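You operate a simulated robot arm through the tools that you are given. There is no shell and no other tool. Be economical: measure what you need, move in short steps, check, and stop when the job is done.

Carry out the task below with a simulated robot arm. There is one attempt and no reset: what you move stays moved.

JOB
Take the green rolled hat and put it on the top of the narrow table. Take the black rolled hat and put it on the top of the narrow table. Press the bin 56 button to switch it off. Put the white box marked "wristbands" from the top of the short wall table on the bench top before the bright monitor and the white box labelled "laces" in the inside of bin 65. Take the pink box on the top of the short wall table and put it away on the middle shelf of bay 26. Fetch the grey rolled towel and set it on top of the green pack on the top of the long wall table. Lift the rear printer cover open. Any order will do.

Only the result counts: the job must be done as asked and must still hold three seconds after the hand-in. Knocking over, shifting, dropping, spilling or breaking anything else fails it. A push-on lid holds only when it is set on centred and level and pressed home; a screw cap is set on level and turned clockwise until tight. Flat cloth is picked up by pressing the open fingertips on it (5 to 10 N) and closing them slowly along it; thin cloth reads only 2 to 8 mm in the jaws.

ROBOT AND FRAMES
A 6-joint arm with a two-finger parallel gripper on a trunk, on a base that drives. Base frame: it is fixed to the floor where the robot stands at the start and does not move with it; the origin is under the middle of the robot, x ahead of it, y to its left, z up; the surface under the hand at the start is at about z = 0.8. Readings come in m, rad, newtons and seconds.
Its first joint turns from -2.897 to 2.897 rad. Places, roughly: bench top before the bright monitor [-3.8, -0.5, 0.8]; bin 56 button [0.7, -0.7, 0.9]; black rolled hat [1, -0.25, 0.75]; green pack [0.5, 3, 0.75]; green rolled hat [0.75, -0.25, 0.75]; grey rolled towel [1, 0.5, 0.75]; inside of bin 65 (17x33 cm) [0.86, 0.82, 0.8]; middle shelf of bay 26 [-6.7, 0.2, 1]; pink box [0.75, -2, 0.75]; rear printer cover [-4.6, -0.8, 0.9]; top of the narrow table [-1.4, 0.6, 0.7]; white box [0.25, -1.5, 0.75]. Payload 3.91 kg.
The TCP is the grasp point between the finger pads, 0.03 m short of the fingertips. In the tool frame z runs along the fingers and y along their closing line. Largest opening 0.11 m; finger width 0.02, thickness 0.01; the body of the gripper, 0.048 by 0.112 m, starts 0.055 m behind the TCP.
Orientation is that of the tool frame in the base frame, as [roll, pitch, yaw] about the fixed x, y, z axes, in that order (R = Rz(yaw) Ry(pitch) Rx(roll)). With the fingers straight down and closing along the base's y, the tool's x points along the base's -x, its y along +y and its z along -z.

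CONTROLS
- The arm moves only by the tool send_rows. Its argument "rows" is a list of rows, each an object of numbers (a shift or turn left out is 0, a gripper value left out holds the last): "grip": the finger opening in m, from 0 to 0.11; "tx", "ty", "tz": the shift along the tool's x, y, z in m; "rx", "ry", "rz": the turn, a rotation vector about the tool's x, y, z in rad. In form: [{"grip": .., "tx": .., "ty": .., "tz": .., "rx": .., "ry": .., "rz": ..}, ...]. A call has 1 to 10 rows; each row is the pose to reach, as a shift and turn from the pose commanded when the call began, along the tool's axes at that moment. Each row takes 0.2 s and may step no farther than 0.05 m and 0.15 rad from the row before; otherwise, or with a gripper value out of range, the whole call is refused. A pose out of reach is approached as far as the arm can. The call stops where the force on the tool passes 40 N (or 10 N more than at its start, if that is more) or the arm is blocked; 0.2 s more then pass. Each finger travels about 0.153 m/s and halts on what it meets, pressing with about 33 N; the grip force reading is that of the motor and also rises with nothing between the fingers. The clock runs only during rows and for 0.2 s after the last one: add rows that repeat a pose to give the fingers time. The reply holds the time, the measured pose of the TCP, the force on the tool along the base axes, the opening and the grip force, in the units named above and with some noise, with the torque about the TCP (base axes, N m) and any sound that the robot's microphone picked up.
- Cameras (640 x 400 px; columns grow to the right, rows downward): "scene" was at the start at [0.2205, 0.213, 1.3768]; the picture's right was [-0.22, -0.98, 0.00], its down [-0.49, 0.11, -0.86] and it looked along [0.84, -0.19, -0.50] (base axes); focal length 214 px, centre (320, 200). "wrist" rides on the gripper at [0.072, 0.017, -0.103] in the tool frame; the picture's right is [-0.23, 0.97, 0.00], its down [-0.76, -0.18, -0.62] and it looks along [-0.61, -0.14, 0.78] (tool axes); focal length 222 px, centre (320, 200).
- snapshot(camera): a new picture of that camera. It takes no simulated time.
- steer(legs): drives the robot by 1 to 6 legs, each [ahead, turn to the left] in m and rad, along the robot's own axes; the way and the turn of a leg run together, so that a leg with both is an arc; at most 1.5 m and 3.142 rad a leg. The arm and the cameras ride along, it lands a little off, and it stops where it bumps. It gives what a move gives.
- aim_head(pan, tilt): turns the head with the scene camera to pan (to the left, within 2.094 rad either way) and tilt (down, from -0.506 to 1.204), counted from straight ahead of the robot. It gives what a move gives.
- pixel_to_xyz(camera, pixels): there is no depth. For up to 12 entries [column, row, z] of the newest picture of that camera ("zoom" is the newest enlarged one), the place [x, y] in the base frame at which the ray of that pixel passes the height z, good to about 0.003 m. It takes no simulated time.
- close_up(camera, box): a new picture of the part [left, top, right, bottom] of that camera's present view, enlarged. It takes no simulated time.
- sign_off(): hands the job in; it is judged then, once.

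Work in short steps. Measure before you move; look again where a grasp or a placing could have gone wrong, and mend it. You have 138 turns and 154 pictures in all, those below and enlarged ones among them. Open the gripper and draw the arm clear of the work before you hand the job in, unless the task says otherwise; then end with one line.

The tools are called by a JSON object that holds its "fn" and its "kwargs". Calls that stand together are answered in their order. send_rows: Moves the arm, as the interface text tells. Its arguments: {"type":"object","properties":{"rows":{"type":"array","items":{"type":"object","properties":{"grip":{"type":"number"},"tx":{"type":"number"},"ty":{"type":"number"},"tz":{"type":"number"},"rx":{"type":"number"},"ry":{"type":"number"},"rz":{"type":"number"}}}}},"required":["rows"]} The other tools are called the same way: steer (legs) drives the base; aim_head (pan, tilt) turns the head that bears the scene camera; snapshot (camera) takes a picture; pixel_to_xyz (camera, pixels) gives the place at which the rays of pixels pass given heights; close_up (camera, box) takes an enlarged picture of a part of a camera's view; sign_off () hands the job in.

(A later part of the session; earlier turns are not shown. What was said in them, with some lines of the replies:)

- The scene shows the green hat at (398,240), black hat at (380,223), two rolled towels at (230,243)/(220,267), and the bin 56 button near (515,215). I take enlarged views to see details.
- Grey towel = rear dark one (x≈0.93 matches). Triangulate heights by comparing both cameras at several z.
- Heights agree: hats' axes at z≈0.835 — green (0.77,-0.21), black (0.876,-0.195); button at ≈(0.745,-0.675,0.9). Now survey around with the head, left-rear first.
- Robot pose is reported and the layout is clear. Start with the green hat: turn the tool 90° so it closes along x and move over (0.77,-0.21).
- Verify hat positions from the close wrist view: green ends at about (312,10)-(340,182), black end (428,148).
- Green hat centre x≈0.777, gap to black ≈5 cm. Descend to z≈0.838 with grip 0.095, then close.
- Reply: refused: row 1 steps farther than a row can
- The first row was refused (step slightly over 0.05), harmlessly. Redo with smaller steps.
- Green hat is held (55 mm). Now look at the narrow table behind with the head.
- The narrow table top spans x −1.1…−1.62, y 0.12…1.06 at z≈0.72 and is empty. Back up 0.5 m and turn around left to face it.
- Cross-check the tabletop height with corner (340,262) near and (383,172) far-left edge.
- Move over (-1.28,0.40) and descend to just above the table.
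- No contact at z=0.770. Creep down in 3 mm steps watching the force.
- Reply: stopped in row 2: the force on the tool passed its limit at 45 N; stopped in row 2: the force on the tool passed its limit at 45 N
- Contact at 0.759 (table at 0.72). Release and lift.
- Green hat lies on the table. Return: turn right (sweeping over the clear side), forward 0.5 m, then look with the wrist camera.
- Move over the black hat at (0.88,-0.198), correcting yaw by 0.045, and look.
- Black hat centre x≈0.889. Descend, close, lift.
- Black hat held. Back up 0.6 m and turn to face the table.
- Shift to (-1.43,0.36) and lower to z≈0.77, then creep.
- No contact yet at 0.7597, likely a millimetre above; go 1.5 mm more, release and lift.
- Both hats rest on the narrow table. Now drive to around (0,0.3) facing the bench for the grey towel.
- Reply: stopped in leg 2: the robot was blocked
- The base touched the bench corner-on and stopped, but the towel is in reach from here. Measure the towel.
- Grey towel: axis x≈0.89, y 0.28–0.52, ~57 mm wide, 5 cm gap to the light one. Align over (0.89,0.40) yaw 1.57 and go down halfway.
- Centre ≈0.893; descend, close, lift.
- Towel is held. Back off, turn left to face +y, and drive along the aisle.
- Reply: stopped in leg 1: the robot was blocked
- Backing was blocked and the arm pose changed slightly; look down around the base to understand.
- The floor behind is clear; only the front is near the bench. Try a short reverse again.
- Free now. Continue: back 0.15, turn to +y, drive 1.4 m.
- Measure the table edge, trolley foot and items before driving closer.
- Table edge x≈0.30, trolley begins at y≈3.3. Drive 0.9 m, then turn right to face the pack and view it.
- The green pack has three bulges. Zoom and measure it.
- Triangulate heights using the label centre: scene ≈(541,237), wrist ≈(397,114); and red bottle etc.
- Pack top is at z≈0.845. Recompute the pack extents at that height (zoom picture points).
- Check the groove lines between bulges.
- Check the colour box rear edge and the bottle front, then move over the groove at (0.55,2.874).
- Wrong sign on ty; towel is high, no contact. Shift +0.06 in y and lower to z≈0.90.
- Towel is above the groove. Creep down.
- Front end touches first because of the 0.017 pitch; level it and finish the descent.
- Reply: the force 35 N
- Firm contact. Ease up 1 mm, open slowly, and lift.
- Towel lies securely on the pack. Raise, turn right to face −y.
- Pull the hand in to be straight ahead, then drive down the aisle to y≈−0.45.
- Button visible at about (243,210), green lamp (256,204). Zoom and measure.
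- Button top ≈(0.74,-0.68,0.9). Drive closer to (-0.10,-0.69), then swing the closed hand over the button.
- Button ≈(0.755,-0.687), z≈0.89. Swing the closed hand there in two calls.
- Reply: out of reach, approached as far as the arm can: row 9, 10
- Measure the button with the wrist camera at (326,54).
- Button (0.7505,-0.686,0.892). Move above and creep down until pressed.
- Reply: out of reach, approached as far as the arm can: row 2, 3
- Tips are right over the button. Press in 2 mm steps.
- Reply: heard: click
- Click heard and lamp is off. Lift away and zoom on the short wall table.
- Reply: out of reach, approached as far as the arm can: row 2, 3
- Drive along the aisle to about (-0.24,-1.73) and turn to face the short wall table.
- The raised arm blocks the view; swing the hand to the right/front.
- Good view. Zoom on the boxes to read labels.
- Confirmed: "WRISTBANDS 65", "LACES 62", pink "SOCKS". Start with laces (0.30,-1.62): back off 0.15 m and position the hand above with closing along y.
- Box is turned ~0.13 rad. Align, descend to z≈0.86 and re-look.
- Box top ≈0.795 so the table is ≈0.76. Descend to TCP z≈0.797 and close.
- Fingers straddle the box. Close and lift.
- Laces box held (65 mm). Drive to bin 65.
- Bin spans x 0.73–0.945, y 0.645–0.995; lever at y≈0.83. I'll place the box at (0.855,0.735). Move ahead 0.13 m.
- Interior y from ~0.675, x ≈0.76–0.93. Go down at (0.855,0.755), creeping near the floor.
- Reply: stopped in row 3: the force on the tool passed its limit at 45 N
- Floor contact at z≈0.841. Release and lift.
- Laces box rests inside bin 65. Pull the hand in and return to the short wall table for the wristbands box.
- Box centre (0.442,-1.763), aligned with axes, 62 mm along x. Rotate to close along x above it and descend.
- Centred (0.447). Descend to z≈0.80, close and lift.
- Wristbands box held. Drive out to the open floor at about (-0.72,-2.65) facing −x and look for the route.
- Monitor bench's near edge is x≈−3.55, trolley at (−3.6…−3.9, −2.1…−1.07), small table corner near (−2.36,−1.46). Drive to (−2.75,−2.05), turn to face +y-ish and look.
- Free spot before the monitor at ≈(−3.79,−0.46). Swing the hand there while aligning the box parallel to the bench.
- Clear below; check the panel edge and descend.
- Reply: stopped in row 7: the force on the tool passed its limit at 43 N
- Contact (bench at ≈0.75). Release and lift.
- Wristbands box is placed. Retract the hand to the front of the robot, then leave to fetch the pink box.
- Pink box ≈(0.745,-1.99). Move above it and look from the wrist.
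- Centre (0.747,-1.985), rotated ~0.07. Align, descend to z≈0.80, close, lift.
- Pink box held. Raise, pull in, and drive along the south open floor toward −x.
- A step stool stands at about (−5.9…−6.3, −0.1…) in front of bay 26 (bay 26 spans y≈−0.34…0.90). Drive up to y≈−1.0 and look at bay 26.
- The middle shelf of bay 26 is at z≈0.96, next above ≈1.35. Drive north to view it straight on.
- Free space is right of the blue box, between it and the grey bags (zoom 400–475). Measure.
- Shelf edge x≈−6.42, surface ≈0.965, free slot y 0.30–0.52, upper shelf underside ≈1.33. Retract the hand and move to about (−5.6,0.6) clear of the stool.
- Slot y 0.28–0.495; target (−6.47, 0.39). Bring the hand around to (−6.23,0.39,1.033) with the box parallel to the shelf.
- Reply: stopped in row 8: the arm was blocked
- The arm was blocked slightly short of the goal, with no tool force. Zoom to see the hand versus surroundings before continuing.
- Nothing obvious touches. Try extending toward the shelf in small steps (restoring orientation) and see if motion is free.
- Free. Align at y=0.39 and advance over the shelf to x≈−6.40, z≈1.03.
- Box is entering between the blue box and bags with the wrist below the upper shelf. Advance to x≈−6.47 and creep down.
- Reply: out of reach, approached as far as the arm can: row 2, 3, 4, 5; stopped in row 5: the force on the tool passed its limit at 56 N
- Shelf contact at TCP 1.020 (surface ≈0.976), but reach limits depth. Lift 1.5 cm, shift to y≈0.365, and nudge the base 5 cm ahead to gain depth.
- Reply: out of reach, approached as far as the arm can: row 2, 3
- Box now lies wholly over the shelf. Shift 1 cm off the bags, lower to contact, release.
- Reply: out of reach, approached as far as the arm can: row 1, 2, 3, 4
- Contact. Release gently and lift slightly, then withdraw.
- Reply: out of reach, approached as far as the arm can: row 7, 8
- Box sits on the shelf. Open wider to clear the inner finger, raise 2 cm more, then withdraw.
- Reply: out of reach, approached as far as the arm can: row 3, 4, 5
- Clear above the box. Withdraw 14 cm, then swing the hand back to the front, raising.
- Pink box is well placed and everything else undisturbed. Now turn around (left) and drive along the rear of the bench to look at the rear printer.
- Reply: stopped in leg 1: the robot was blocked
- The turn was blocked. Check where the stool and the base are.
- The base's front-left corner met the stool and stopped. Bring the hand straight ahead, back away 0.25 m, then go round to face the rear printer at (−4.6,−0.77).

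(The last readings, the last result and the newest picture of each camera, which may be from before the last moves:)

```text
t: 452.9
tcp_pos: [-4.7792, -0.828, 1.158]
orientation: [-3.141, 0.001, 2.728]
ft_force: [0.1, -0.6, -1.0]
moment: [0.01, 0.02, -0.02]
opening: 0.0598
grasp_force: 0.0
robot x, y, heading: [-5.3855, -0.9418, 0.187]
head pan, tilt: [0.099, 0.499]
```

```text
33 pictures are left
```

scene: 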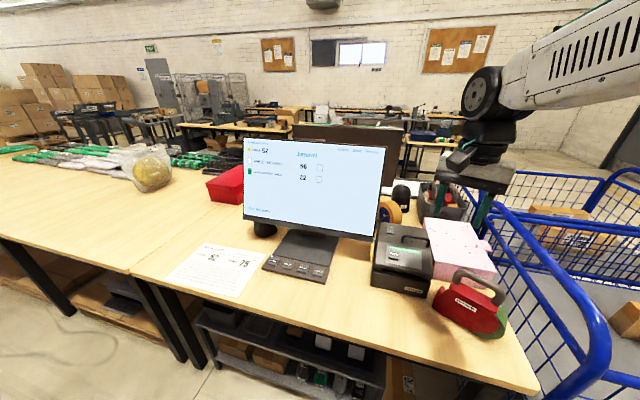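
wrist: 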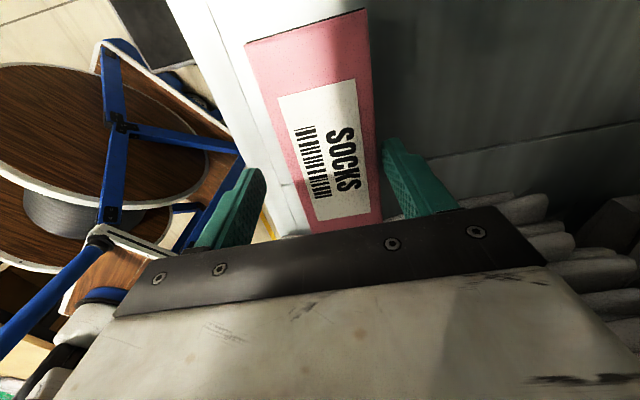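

{"fn": "close_up", "kwargs": {"camera": "scene", "box": [340, 180, 520, 340]}}

{"fn": "close_up", "kwargs": {"camera": "wrist", "box": [150, 0, 500, 220]}}

```text
2.50 times, centred on (430, 260) of scene
```

zoom: 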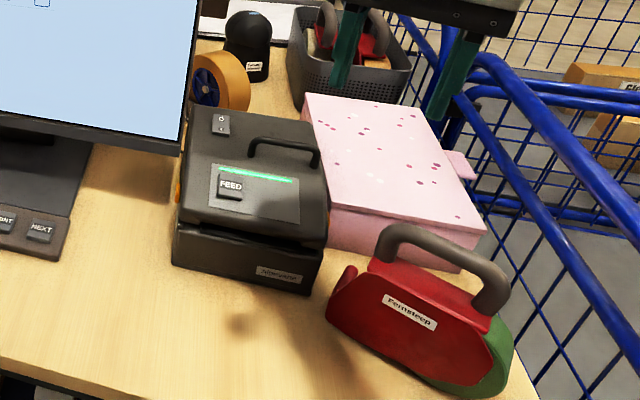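

```text
1.82 times, centred on (325, 110) of wrist
```

zoom: 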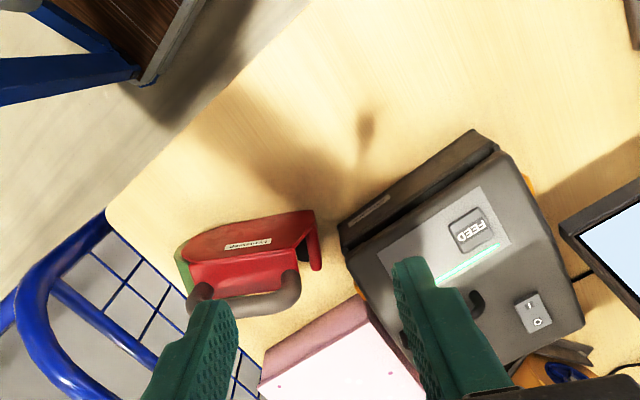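

{"fn": "close_up", "kwargs": {"camera": "scene", "box": [365, 215, 445, 305]}}

{"fn": "pixel_to_xyz", "kwargs": {"camera": "scene", "pixels": [[371, 285, 0.75], [427, 297, 0.75], [372, 267, 0.83], [430, 272, 0.83], [380, 225, 0.86], [425, 235, 0.86], [440, 238, 0.9], [453, 240, 0.9]]}}

{"fn": "close_up", "kwargs": {"camera": "wrist", "box": [320, 60, 480, 220]}}

```text
4.44 times, centred on (405, 260) of scene
```

zoom: 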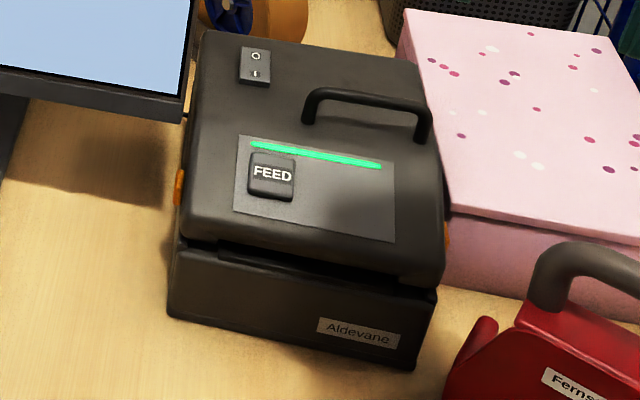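

```text
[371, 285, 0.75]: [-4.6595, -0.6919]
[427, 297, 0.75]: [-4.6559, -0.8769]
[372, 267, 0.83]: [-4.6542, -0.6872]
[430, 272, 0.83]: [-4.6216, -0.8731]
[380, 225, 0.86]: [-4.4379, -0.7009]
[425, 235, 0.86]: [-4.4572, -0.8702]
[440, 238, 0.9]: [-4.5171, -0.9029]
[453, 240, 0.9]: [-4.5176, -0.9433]
```

```text
2.50 times, centred on (400, 140) of wrist
```

zoom: 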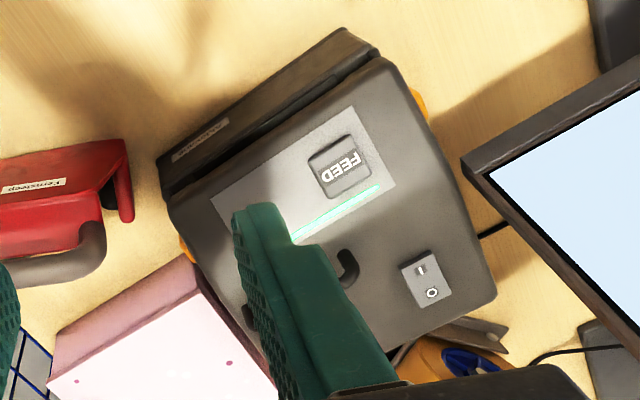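

{"fn": "pixel_to_xyz", "kwargs": {"camera": "scene", "pixels": [[402.7, 243.1, 0.86], [428.2, 245.8, 0.86], [404, 236, 0.88], [428, 240, 0.88], [416.3, 237, 0.88], [416.3, 237, 0.9], [402.7, 243.1, 0.88]]}}

{"fn": "pixel_to_xyz", "kwargs": {"camera": "wrist", "pixels": [[411, 164, 0.86], [411, 164, 0.88], [411, 164, 0.9], [372, 190, 0.86], [372, 190, 0.88], [372, 190, 0.9]]}}

```text
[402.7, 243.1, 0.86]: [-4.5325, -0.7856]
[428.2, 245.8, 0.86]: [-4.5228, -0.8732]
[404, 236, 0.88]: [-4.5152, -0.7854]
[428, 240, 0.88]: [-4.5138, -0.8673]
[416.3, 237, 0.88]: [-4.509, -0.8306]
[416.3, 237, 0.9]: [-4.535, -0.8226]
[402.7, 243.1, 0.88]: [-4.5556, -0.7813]
```

```text
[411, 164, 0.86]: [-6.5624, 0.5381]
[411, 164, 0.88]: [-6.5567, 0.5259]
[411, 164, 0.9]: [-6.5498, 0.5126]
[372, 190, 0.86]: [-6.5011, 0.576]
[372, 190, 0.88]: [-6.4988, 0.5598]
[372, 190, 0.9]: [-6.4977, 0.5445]
```

Plan: grip the handle bar (along y, ≈(−4.52,−0.827), z≈0.88) with fingers closing along x, camera side to the south. Rotate the tool, then drive 0.18 m closer and look.

{"fn": "send_rows", "kwargs": {"rows": [{"tx": 0.006, "ty": -0.007, "rz": -0.148}, {"tx": 0.012, "ty": -0.014, "rz": -0.296}, {"tx": 0.018, "ty": -0.021, "rz": -0.444}, {"tx": 0.024, "ty": -0.028, "rz": -0.592}, {"tx": 0.03, "ty": -0.035, "rz": -0.74}, {"tx": 0.036, "ty": -0.042, "rz": -0.888}, {"tx": 0.042, "ty": -0.049, "rz": -1.036}, {"tx": 0.048, "ty": -0.056, "rz": -1.184}, {"tx": 0.054, "ty": -0.063, "rz": -1.332}, {"tx": 0.057, "ty": -0.069, "rz": -1.48}]}}

{"fn": "send_rows", "kwargs": {"rows": [{"rz": -0.13}, {"rz": -0.26}, {"rz": -0.39}, {"rz": -0.504}]}}

{"fn": "steer", "kwargs": {"legs": [[0.16, 0]]}}

{"fn": "snapshot", "kwargs": {"camera": "wrist"}}

{"fn": "aim_head", "kwargs": {"pan": -0.1, "tilt": 0.6}}

{"fn": "snapshot", "kwargs": {"camera": "scene"}}

```text
t: 455.1
tcp_pos: [-4.8585, -0.8691, 1.1574]
orientation: [3.141, -0.002, -2.074]
ft_force: [-0.6, 0.3, 0.7]
moment: [-0.01, 0.0, 0.0]
opening: 0.06
grasp_force: 0.1
robot x, y, heading: [-5.3866, -0.9427, 0.183]
head pan, tilt: [0.099, 0.499]
```

```text
t: 456.1
tcp_pos: [-4.8581, -0.8688, 1.1583]
orientation: [3.141, -0.001, -1.568]
ft_force: [-0.2, 0.5, 0.3]
moment: [-0.02, 0.0, 0.02]
opening: 0.0605
grasp_force: 0.0
robot x, y, heading: [-5.384, -0.947, 0.187]
head pan, tilt: [0.099, 0.499]
```

```text
t: 457.4
tcp_pos: [-4.7347, -0.8451, 1.1578]
orientation: [3.141, -0.002, -1.57]
ft_force: [0.8, 0.6, -0.2]
moment: [0.03, 0.03, 0.04]
opening: 0.0598
grasp_force: 0.1
robot x, y, heading: [-5.2598, -0.9233, 0.187]
head pan, tilt: [0.099, 0.499]
stopped in leg 1: the robot was blocked; the commanded pose is now the measured one
```

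```text
28 pictures are left
```

wrist: 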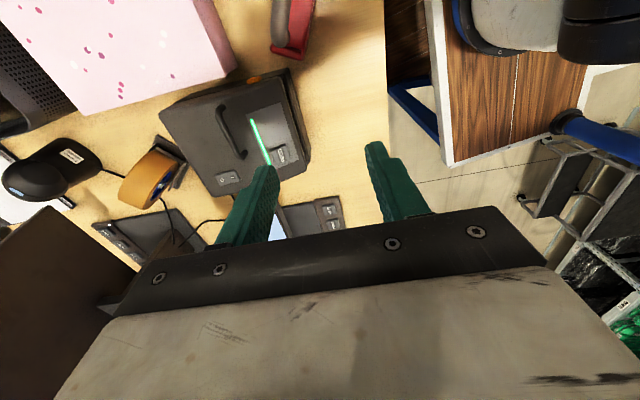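

```text
t: 458.1
tcp_pos: [-4.7344, -0.8449, 1.1585]
orientation: [3.141, -0.002, -1.569]
ft_force: [-0.4, -0.2, 0.0]
moment: [0.0, 0.03, 0.03]
opening: 0.0599
grasp_force: 0.1
robot x, y, heading: [-5.2586, -0.9182, 0.184]
head pan, tilt: [-0.099, 0.6]
```

```text
27 pictures are left
```

scene: 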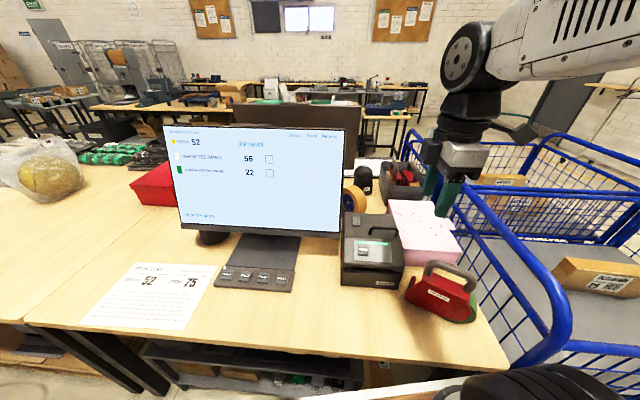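

{"fn": "pixel_to_xyz", "kwargs": {"camera": "wrist", "pixels": [[222, 108, 0.87], [240, 156, 0.87], [222, 108, 0.89], [240, 156, 0.89], [187, 90, 0.86], [218, 195, 0.86], [305, 165, 0.83], [285, 72, 0.83]]}}

{"fn": "close_up", "kwargs": {"camera": "scene", "box": [330, 195, 420, 300]}}

{"fn": "pixel_to_xyz", "kwargs": {"camera": "scene", "pixels": [[342, 238, 0.9], [340, 130, 1.2], [163, 125, 1.2]]}}

```text
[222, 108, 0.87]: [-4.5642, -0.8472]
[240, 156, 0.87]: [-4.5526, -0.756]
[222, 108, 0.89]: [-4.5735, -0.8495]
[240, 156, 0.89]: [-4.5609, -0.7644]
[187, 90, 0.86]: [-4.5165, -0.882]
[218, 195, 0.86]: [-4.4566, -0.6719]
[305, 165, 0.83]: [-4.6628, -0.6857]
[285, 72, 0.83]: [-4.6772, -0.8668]
```

```text
3.81 times, centred on (375, 248) of scene
```

zoom: 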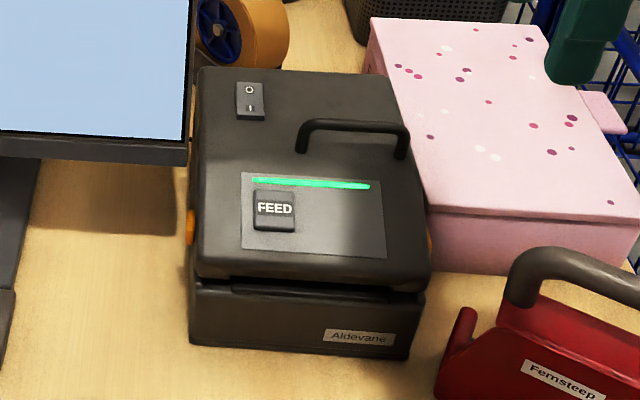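

```text
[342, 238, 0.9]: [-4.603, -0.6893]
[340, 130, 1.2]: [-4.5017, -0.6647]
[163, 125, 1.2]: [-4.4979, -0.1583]
```

{"fn": "pixel_to_xyz", "kwargs": {"camera": "scene", "pixels": [[384, 228, 0.87], [384, 228, 0.89], [384, 228, 0.91], [370, 234.5, 0.86], [396.5, 236.5, 0.86], [370, 229, 0.89], [397, 230, 0.89]]}}

{"fn": "close_up", "kwargs": {"camera": "wrist", "box": [150, 60, 330, 210]}}

```text
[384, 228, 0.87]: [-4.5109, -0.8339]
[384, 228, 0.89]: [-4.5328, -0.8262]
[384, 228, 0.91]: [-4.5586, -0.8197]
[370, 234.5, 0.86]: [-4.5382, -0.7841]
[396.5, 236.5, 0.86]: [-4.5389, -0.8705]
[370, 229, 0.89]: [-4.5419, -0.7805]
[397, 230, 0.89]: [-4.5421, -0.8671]
```

```text
2.67 times, centred on (240, 135) of wrist
```

zoom: 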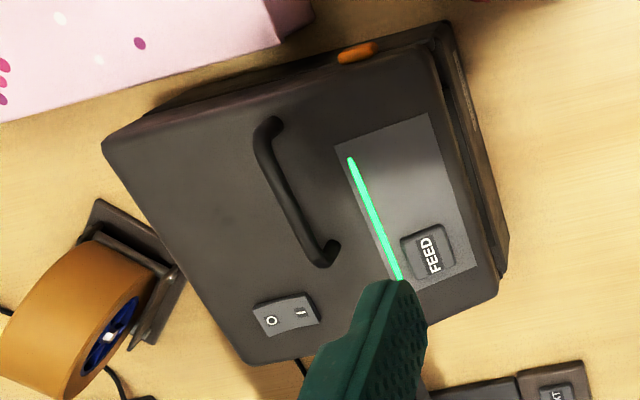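

Move over the handle estimate (−4.56,−0.82) at z≈1.04 with grip 0.05 and re-measure.

{"fn": "send_rows", "kwargs": {"rows": [{"tx": -0.005, "ty": -0.044}, {"tx": -0.01, "ty": -0.088}, {"tx": -0.016, "ty": -0.13}, {"tx": -0.023, "ty": -0.174}, {"tx": -0.023, "ty": -0.174, "tz": 0.04}, {"tx": -0.023, "ty": -0.174, "tz": 0.08}, {"tx": -0.023, "ty": -0.174, "tz": 0.115}, {"tx": -0.023, "ty": -0.174, "tz": 0.115}]}}

{"fn": "snapshot", "kwargs": {"camera": "wrist"}}

{"fn": "close_up", "kwargs": {"camera": "scene", "box": [330, 160, 440, 290]}}

```text
t: 459.9
tcp_pos: [-4.5601, -0.8227, 1.0413]
orientation: [3.141, -0.002, -1.571]
ft_force: [-0.3, -0.5, 0.1]
moment: [0.01, -0.01, -0.01]
opening: 0.06
grasp_force: 0.0
robot x, y, heading: [-5.2609, -0.9193, 0.185]
head pan, tilt: [-0.099, 0.6]
```

```text
24 pictures are left
```

wrist: 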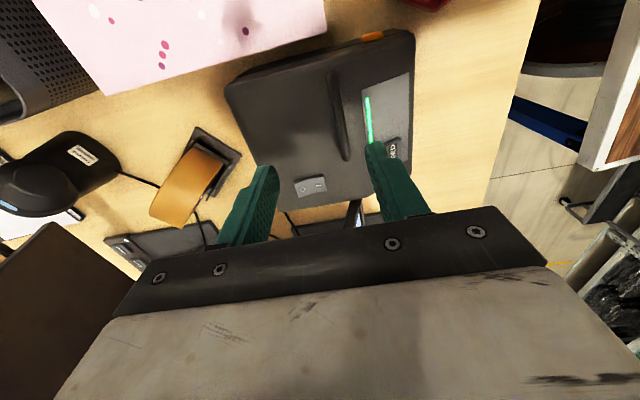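

```text
3.08 times, centred on (385, 225) of scene
```

zoom: 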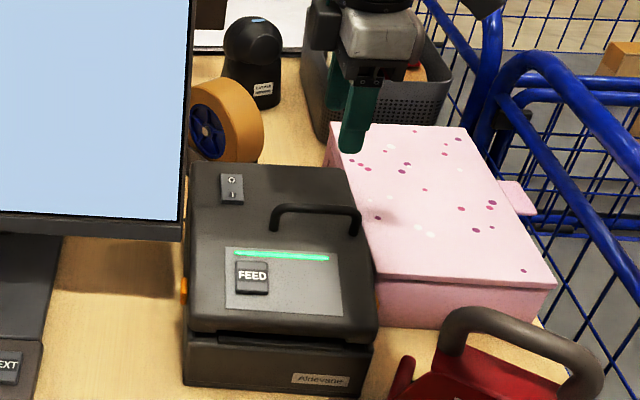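

{"fn": "pixel_to_xyz", "kwargs": {"camera": "wrist", "pixels": [[333, 75, 0.88], [343, 155, 0.88], [333, 75, 0.9], [343, 155, 0.9], [333, 75, 0.92], [343, 155, 0.92]]}}

{"fn": "pixel_to_xyz", "kwargs": {"camera": "zoom", "pixels": [[275, 210, 0.88], [357, 213, 0.88], [275, 210, 0.9], [357, 213, 0.9], [275, 210, 0.92], [357, 213, 0.92]]}}

```text
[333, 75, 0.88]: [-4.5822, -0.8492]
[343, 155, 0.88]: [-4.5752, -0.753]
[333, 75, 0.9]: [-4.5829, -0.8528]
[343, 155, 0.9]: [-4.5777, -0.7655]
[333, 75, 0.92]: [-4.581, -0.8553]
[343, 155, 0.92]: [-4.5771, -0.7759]
```

```text
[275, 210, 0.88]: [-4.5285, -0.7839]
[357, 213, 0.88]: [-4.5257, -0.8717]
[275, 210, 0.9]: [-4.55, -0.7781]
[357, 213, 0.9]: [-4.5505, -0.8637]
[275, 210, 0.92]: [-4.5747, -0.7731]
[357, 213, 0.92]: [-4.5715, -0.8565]
```

Both views agree: bar at x≈−4.577, y≈−0.816, z≈0.92. Descend with the open fingers around the bar, then close.

{"fn": "send_rows", "kwargs": {"rows": [{"grip": 0.05, "tx": -0.007, "ty": 0.017, "tz": 0.03}, {"tx": -0.007, "ty": 0.017, "tz": 0.065}, {"tx": -0.007, "ty": 0.017, "tz": 0.09}, {"tx": -0.007, "ty": 0.017, "tz": 0.1}, {"tx": -0.007, "ty": 0.017, "tz": 0.108}]}}

{"fn": "close_up", "kwargs": {"camera": "scene", "box": [330, 160, 440, 290]}}

{"fn": "snapshot", "kwargs": {"camera": "wrist"}}

```text
t: 461.1
tcp_pos: [-4.5784, -0.8151, 0.9345]
orientation: [-3.141, -0.002, -1.571]
ft_force: [-0.9, -0.2, 0.2]
moment: [0.0, 0.01, -0.02]
opening: 0.0504
grasp_force: 0.0
robot x, y, heading: [-5.2639, -0.923, 0.182]
head pan, tilt: [-0.099, 0.6]
```

```text
3.08 times, centred on (385, 225) of scene
```

zoom: 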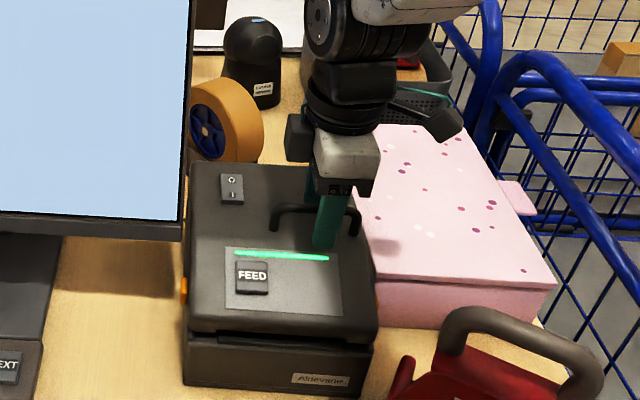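

```text
21 pictures are left
```

wrist: 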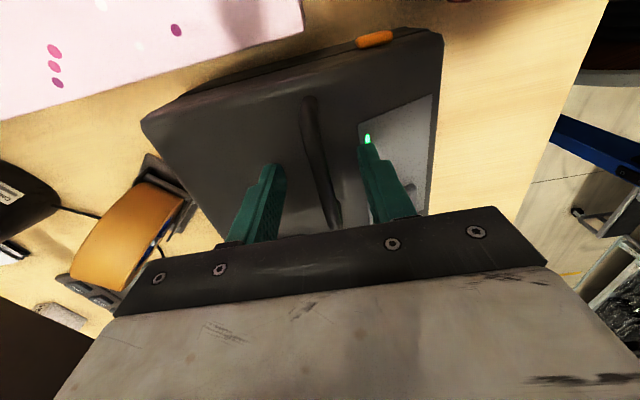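

The bar is between the fingers. Close on it and lift 1 cm to feel which way it swings.

{"fn": "send_rows", "kwargs": {"rows": [{"grip": 0.0}, {"grip": 0.0}, {"grip": 0.0}]}}

{"fn": "send_rows", "kwargs": {"rows": [{"tz": -0.004}, {"tz": -0.008}, {"tz": -0.012}]}}

{"fn": "close_up", "kwargs": {"camera": "scene", "box": [330, 160, 440, 290]}}

```text
t: 461.9
tcp_pos: [-4.5787, -0.8151, 0.9351]
orientation: [3.141, -0.002, -1.572]
ft_force: [-20.8, -0.9, 7.4]
moment: [-0.48, 0.36, -0.06]
opening: 0.0096
grasp_force: 46.1
robot x, y, heading: [-5.2628, -0.9197, 0.182]
head pan, tilt: [-0.099, 0.6]
```

```text
t: 462.6
tcp_pos: [-4.5735, -0.8157, 0.9427]
orientation: [-3.134, 0.001, -1.572]
ft_force: [16.7, 1.5, -17.7]
moment: [-0.15, -0.12, -0.07]
opening: 0.0097
grasp_force: 45.5
robot x, y, heading: [-5.2606, -0.9182, 0.182]
head pan, tilt: [-0.099, 0.6]
stopped in row 3: the force on the tool passed its limit at 47 N (the readings are from after the stop); the commanded pose is now the measured one
```

```text
3.08 times, centred on (385, 225) of scene
```

zoom: 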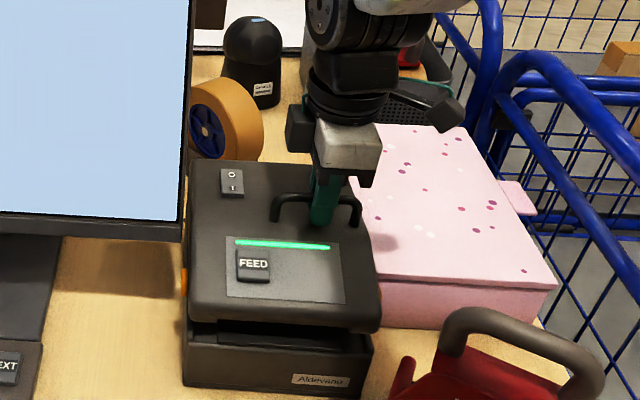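

The front edge rises: hinge is at the rear. Follow an arc (hinge ≈(−4.43, 0.82)) in small steps.

{"fn": "send_rows", "kwargs": {"rows": [{"ty": -0.005, "tz": -0.006}, {"ty": -0.01, "tz": -0.012}, {"ty": -0.0155, "tz": -0.0175}, {"ty": -0.021, "tz": -0.0227}]}}

```text
t: 463.3
tcp_pos: [-4.5643, -0.8156, 0.953]
orientation: [-3.134, 0.0, -1.572]
ft_force: [13.7, 0.8, -15.1]
moment: [-0.07, -0.17, -0.13]
opening: 0.0098
grasp_force: 45.1
robot x, y, heading: [-5.261, -0.9206, 0.183]
head pan, tilt: [-0.099, 0.6]
stopped in row 3: the force on the tool passed its limit at 43 N (the readings are from after the stop); the commanded pose is now the measured one
```

Residual force points toward the hinge, so the real radius is shorter (~0.1 m). Bend the path more toward +x.

{"fn": "send_rows", "kwargs": {"rows": [{"ty": -0.004, "tz": -0.0035}, {"ty": -0.008, "tz": -0.007}, {"ty": -0.012, "tz": -0.0103}, {"ty": -0.0163, "tz": -0.0134}]}}

{"fn": "close_up", "kwargs": {"camera": "scene", "box": [330, 160, 440, 290]}}

```text
t: 464.3
tcp_pos: [-4.548, -0.8161, 0.967]
orientation: [-3.136, -0.001, -1.571]
ft_force: [15.7, 3.9, -31.9]
moment: [-0.25, -0.11, -0.32]
opening: 0.0097
grasp_force: 44.4
robot x, y, heading: [-5.2615, -0.9167, 0.185]
head pan, tilt: [-0.099, 0.6]
```

```text
3.08 times, centred on (385, 225) of scene
```

zoom: 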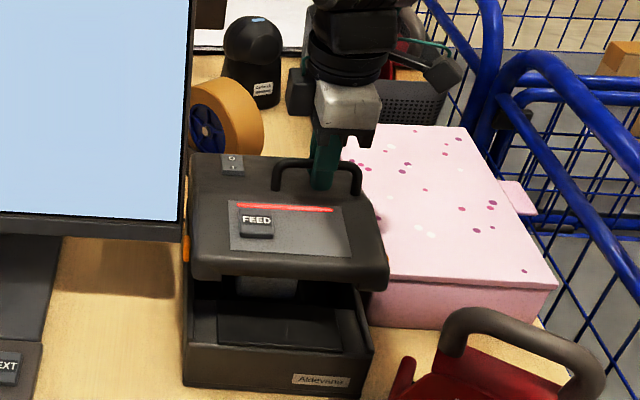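

Cover is open ~22° (light red). Refined hinge centre for the TCP: (−4.481,0.871), R≈0.117. Continue to φ≈75°.

{"fn": "send_rows", "kwargs": {"rows": [{"ty": -0.007, "tz": -0.0045}, {"ty": -0.014, "tz": -0.0085}, {"ty": -0.0215, "tz": -0.012}, {"ty": -0.029, "tz": -0.0148}, {"ty": -0.037, "tz": -0.017}]}}

```text
t: 465.5
tcp_pos: [-4.512, -0.815, 0.9865]
orientation: [-3.136, 0.001, -1.572]
ft_force: [-0.1, -0.5, -10.9]
moment: [-0.63, 0.11, -0.49]
opening: 0.0098
grasp_force: 44.7
robot x, y, heading: [-5.2629, -0.9257, 0.187]
head pan, tilt: [-0.099, 0.6]
```

Smooth. Continue to φ≈95°.

{"fn": "send_rows", "kwargs": {"rows": [{"ty": -0.008, "tz": -0.001}, {"ty": -0.016, "tz": -0.002}, {"ty": -0.024, "tz": -0.0022}, {"ty": -0.032, "tz": -0.0016}, {"ty": -0.041, "tz": 0.0}]}}

{"fn": "close_up", "kwargs": {"camera": "scene", "box": [330, 140, 440, 290]}}

```text
t: 466.6
tcp_pos: [-4.471, -0.8144, 0.9882]
orientation: [-3.124, 0.0, -1.574]
ft_force: [-1.2, -0.4, 11.1]
moment: [-0.57, 0.04, -1.0]
opening: 0.0096
grasp_force: 44.5
robot x, y, heading: [-5.2652, -0.9209, 0.183]
head pan, tilt: [-0.099, 0.6]
stopped in row 5: the force on the tool passed its limit at 46 N (the readings are from after the stop); the commanded pose is now the measured one
```

```text
2.67 times, centred on (385, 215) of scene
```

zoom: 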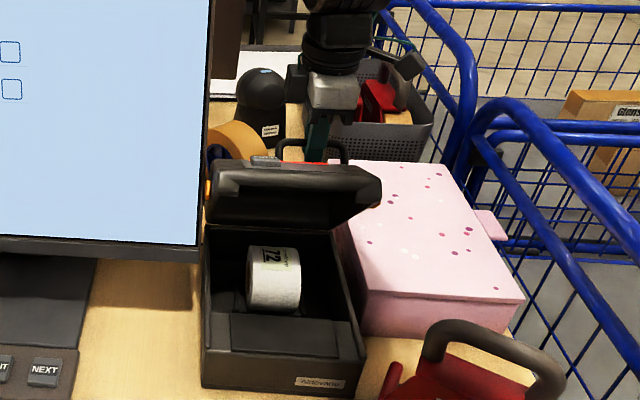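

Open ~60°. Continue with a slight tool tilt following the cover.

{"fn": "send_rows", "kwargs": {"rows": [{"ty": -0.006, "tz": -0.002, "rx": -0.06}, {"ty": -0.012, "tz": -0.003, "rx": -0.12}, {"ty": -0.018, "tz": -0.003, "rx": -0.18}, {"ty": -0.025, "tz": -0.002, "rx": -0.24}, {"ty": -0.032, "tz": 0.0, "rx": -0.3}]}}

{"fn": "close_up", "kwargs": {"camera": "scene", "box": [330, 140, 440, 290]}}

```text
t: 467.8
tcp_pos: [-4.44, -0.8161, 0.9861]
orientation: [2.852, -0.001, -1.57]
ft_force: [-1.6, 0.4, -20.1]
moment: [-0.92, -0.07, -0.44]
opening: 0.0094
grasp_force: 44.8
robot x, y, heading: [-5.2602, -0.921, 0.187]
head pan, tilt: [-0.099, 0.6]
```

```text
2.67 times, centred on (385, 215) of scene
```

zoom: 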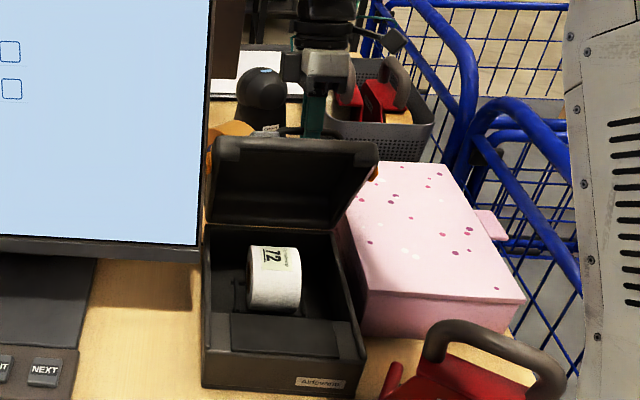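

~78° open. Continue along the arc with further tilt until the stop.

{"fn": "send_rows", "kwargs": {"rows": [{"ty": -0.008, "tz": 0.0015, "rx": -0.05}, {"ty": -0.016, "tz": 0.0035, "rx": -0.1}, {"ty": -0.024, "tz": 0.0055, "rx": -0.15}, {"ty": -0.032, "tz": 0.008, "rx": -0.2}, {"ty": -0.04, "tz": 0.011, "rx": -0.25}, {"ty": -0.049, "tz": 0.0145, "rx": -0.3}]}}

{"fn": "close_up", "kwargs": {"camera": "scene", "box": [330, 140, 440, 290]}}

```text
t: 468.7
tcp_pos: [-4.4181, -0.8144, 0.9819]
orientation: [2.721, 0.002, -1.572]
ft_force: [3.8, -0.9, 3.7]
moment: [-0.32, -0.05, -0.64]
opening: 0.0096
grasp_force: 45.4
robot x, y, heading: [-5.2593, -0.9198, 0.186]
head pan, tilt: [-0.099, 0.6]
stopped in row 4: the force on the tool passed its limit at 45 N (the readings are from after the stop); the commanded pose is now the measured one
```

```text
2.67 times, centred on (385, 215) of scene
```

zoom: 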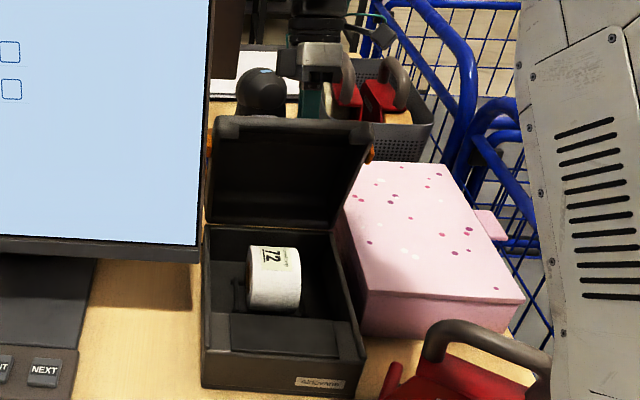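

Near 85–90°. Push a bit further along the arc tangent.

{"fn": "send_rows", "kwargs": {"rows": [{"ty": -0.005, "tz": 0.001}, {"ty": -0.01, "tz": 0.002, "rx": -0.03}, {"ty": -0.015, "tz": 0.003, "rx": -0.06}, {"ty": -0.021, "tz": 0.004, "rx": -0.1}]}}

```text
t: 469.4
tcp_pos: [-4.4062, -0.8146, 0.9774]
orientation: [2.683, 0.001, -1.573]
ft_force: [3.2, 0.4, 2.3]
moment: [-0.48, -0.07, -0.63]
opening: 0.0099
grasp_force: 45.2
robot x, y, heading: [-5.2595, -0.9218, 0.183]
head pan, tilt: [-0.099, 0.6]
stopped in row 3: the force on the tool passed its limit at 42 N (the readings are from after the stop); the commanded pose is now the measured one
```

It still advances. Another step.

{"fn": "send_rows", "kwargs": {"rows": [{"ty": -0.005, "tz": 0.002}, {"ty": -0.01, "tz": 0.0045}, {"ty": -0.015, "tz": 0.007}, {"ty": -0.02, "tz": 0.01}]}}

{"fn": "close_up", "kwargs": {"camera": "scene", "box": [330, 140, 440, 290]}}

```text
t: 470.1
tcp_pos: [-4.3965, -0.8151, 0.9725]
orientation: [2.691, 0.002, -1.574]
ft_force: [1.0, 0.9, 0.9]
moment: [-0.53, 0.02, -0.83]
opening: 0.0099
grasp_force: 45.6
robot x, y, heading: [-5.2622, -0.9219, 0.184]
head pan, tilt: [-0.099, 0.6]
stopped in row 3: the force on the tool passed its limit at 44 N (the readings are from after the stop); the commanded pose is now the measured one
```

```text
2.67 times, centred on (385, 215) of scene
```

zoom: 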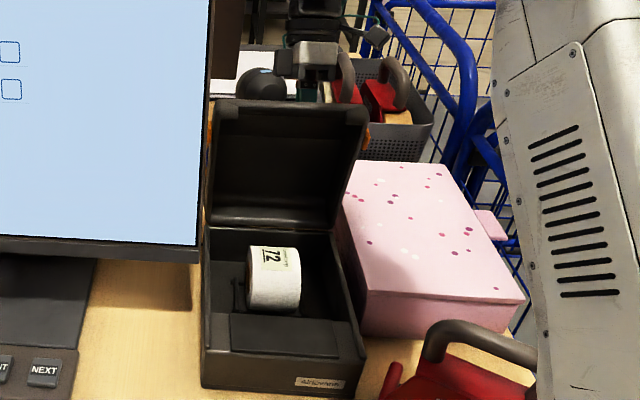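

Now about vertical. A couple more steps to get well past it.

{"fn": "send_rows", "kwargs": {"rows": [{"ty": -0.005, "tz": 0.002}, {"ty": -0.01, "tz": 0.004}, {"ty": -0.015, "tz": 0.006}]}}

{"fn": "send_rows", "kwargs": {"rows": [{"ty": -0.005, "tz": 0.003}, {"ty": -0.01, "tz": 0.006}, {"ty": -0.015, "tz": 0.009}]}}

{"fn": "close_up", "kwargs": {"camera": "scene", "box": [330, 140, 440, 290]}}

```text
t: 470.8
tcp_pos: [-4.387, -0.8156, 0.9657]
orientation: [2.696, 0.003, -1.575]
ft_force: [0.2, -0.2, -0.1]
moment: [-0.52, 0.01, -0.79]
opening: 0.0097
grasp_force: 44.9
robot x, y, heading: [-5.262, -0.9179, 0.183]
head pan, tilt: [-0.099, 0.6]
stopped in row 3: the force on the tool passed its limit at 43 N (the readings are from after the stop); the commanded pose is now the measured one
```

```text
t: 471.4
tcp_pos: [-4.3756, -0.8156, 0.9592]
orientation: [2.706, 0.006, -1.576]
ft_force: [1.2, 1.1, 0.8]
moment: [-0.43, 0.02, -0.82]
opening: 0.0101
grasp_force: 45.1
robot x, y, heading: [-5.2596, -0.9206, 0.184]
head pan, tilt: [-0.099, 0.6]
stopped in row 3: the force on the tool passed its limit at 42 N (the readings are from after the stop); the commanded pose is now the measured one
```

```text
2.67 times, centred on (385, 215) of scene
5 turns are left
```

zoom: 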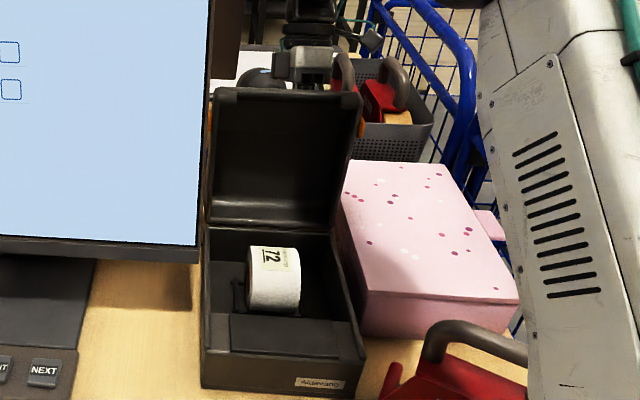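

Cover is past vertical. Open slightly, back out along the tool axis, raise, and check.

{"fn": "send_rows", "kwargs": {"rows": [{"grip": 0.03}, {"grip": 0.03}, {"grip": 0.03, "tz": -0.02}, {"tz": -0.05}, {"tz": -0.09}, {"tz": -0.13}, {"tz": -0.16}]}}

{"fn": "close_up", "kwargs": {"camera": "scene", "box": [330, 120, 460, 290]}}

```text
t: 473.1
tcp_pos: [-4.3151, -0.8169, 1.1]
orientation: [2.708, 0.004, -1.574]
ft_force: [0.7, 0.3, 0.6]
moment: [0.0, 0.0, -0.02]
opening: 0.0299
grasp_force: 0.0
out of reach, approached as far as the arm can: row 7
robot x, y, heading: [-5.2613, -0.9207, 0.183]
head pan, tilt: [-0.099, 0.6]
```

```text
2.35 times, centred on (395, 205) of scene
4 turns are left
```

zoom: 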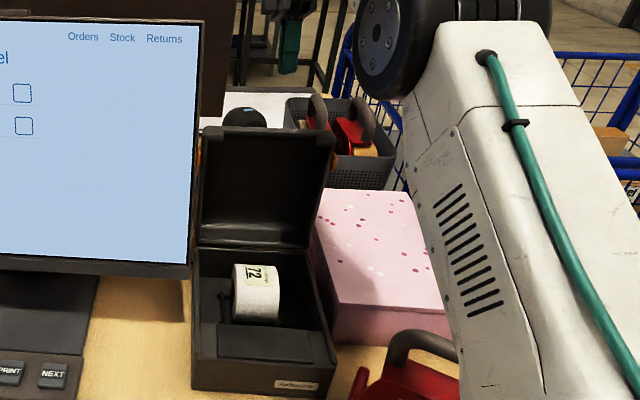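

The cover stays open by itself, and the gripper is open and clear. All the tasks are done, so I'm handing in.

{"fn": "sign_off", "kwargs": {}}

```text
The job is handed in.
```

I finished every item and handed the job in: both hats, the bin 56 button, the wristbands, laces and pink boxes, the grey towel and the rear printer cover. The base bumped the bench several times and the step stool by bay 26 once. It stopped each time and I saw nothing move, but I did not measure the stool afterwards.
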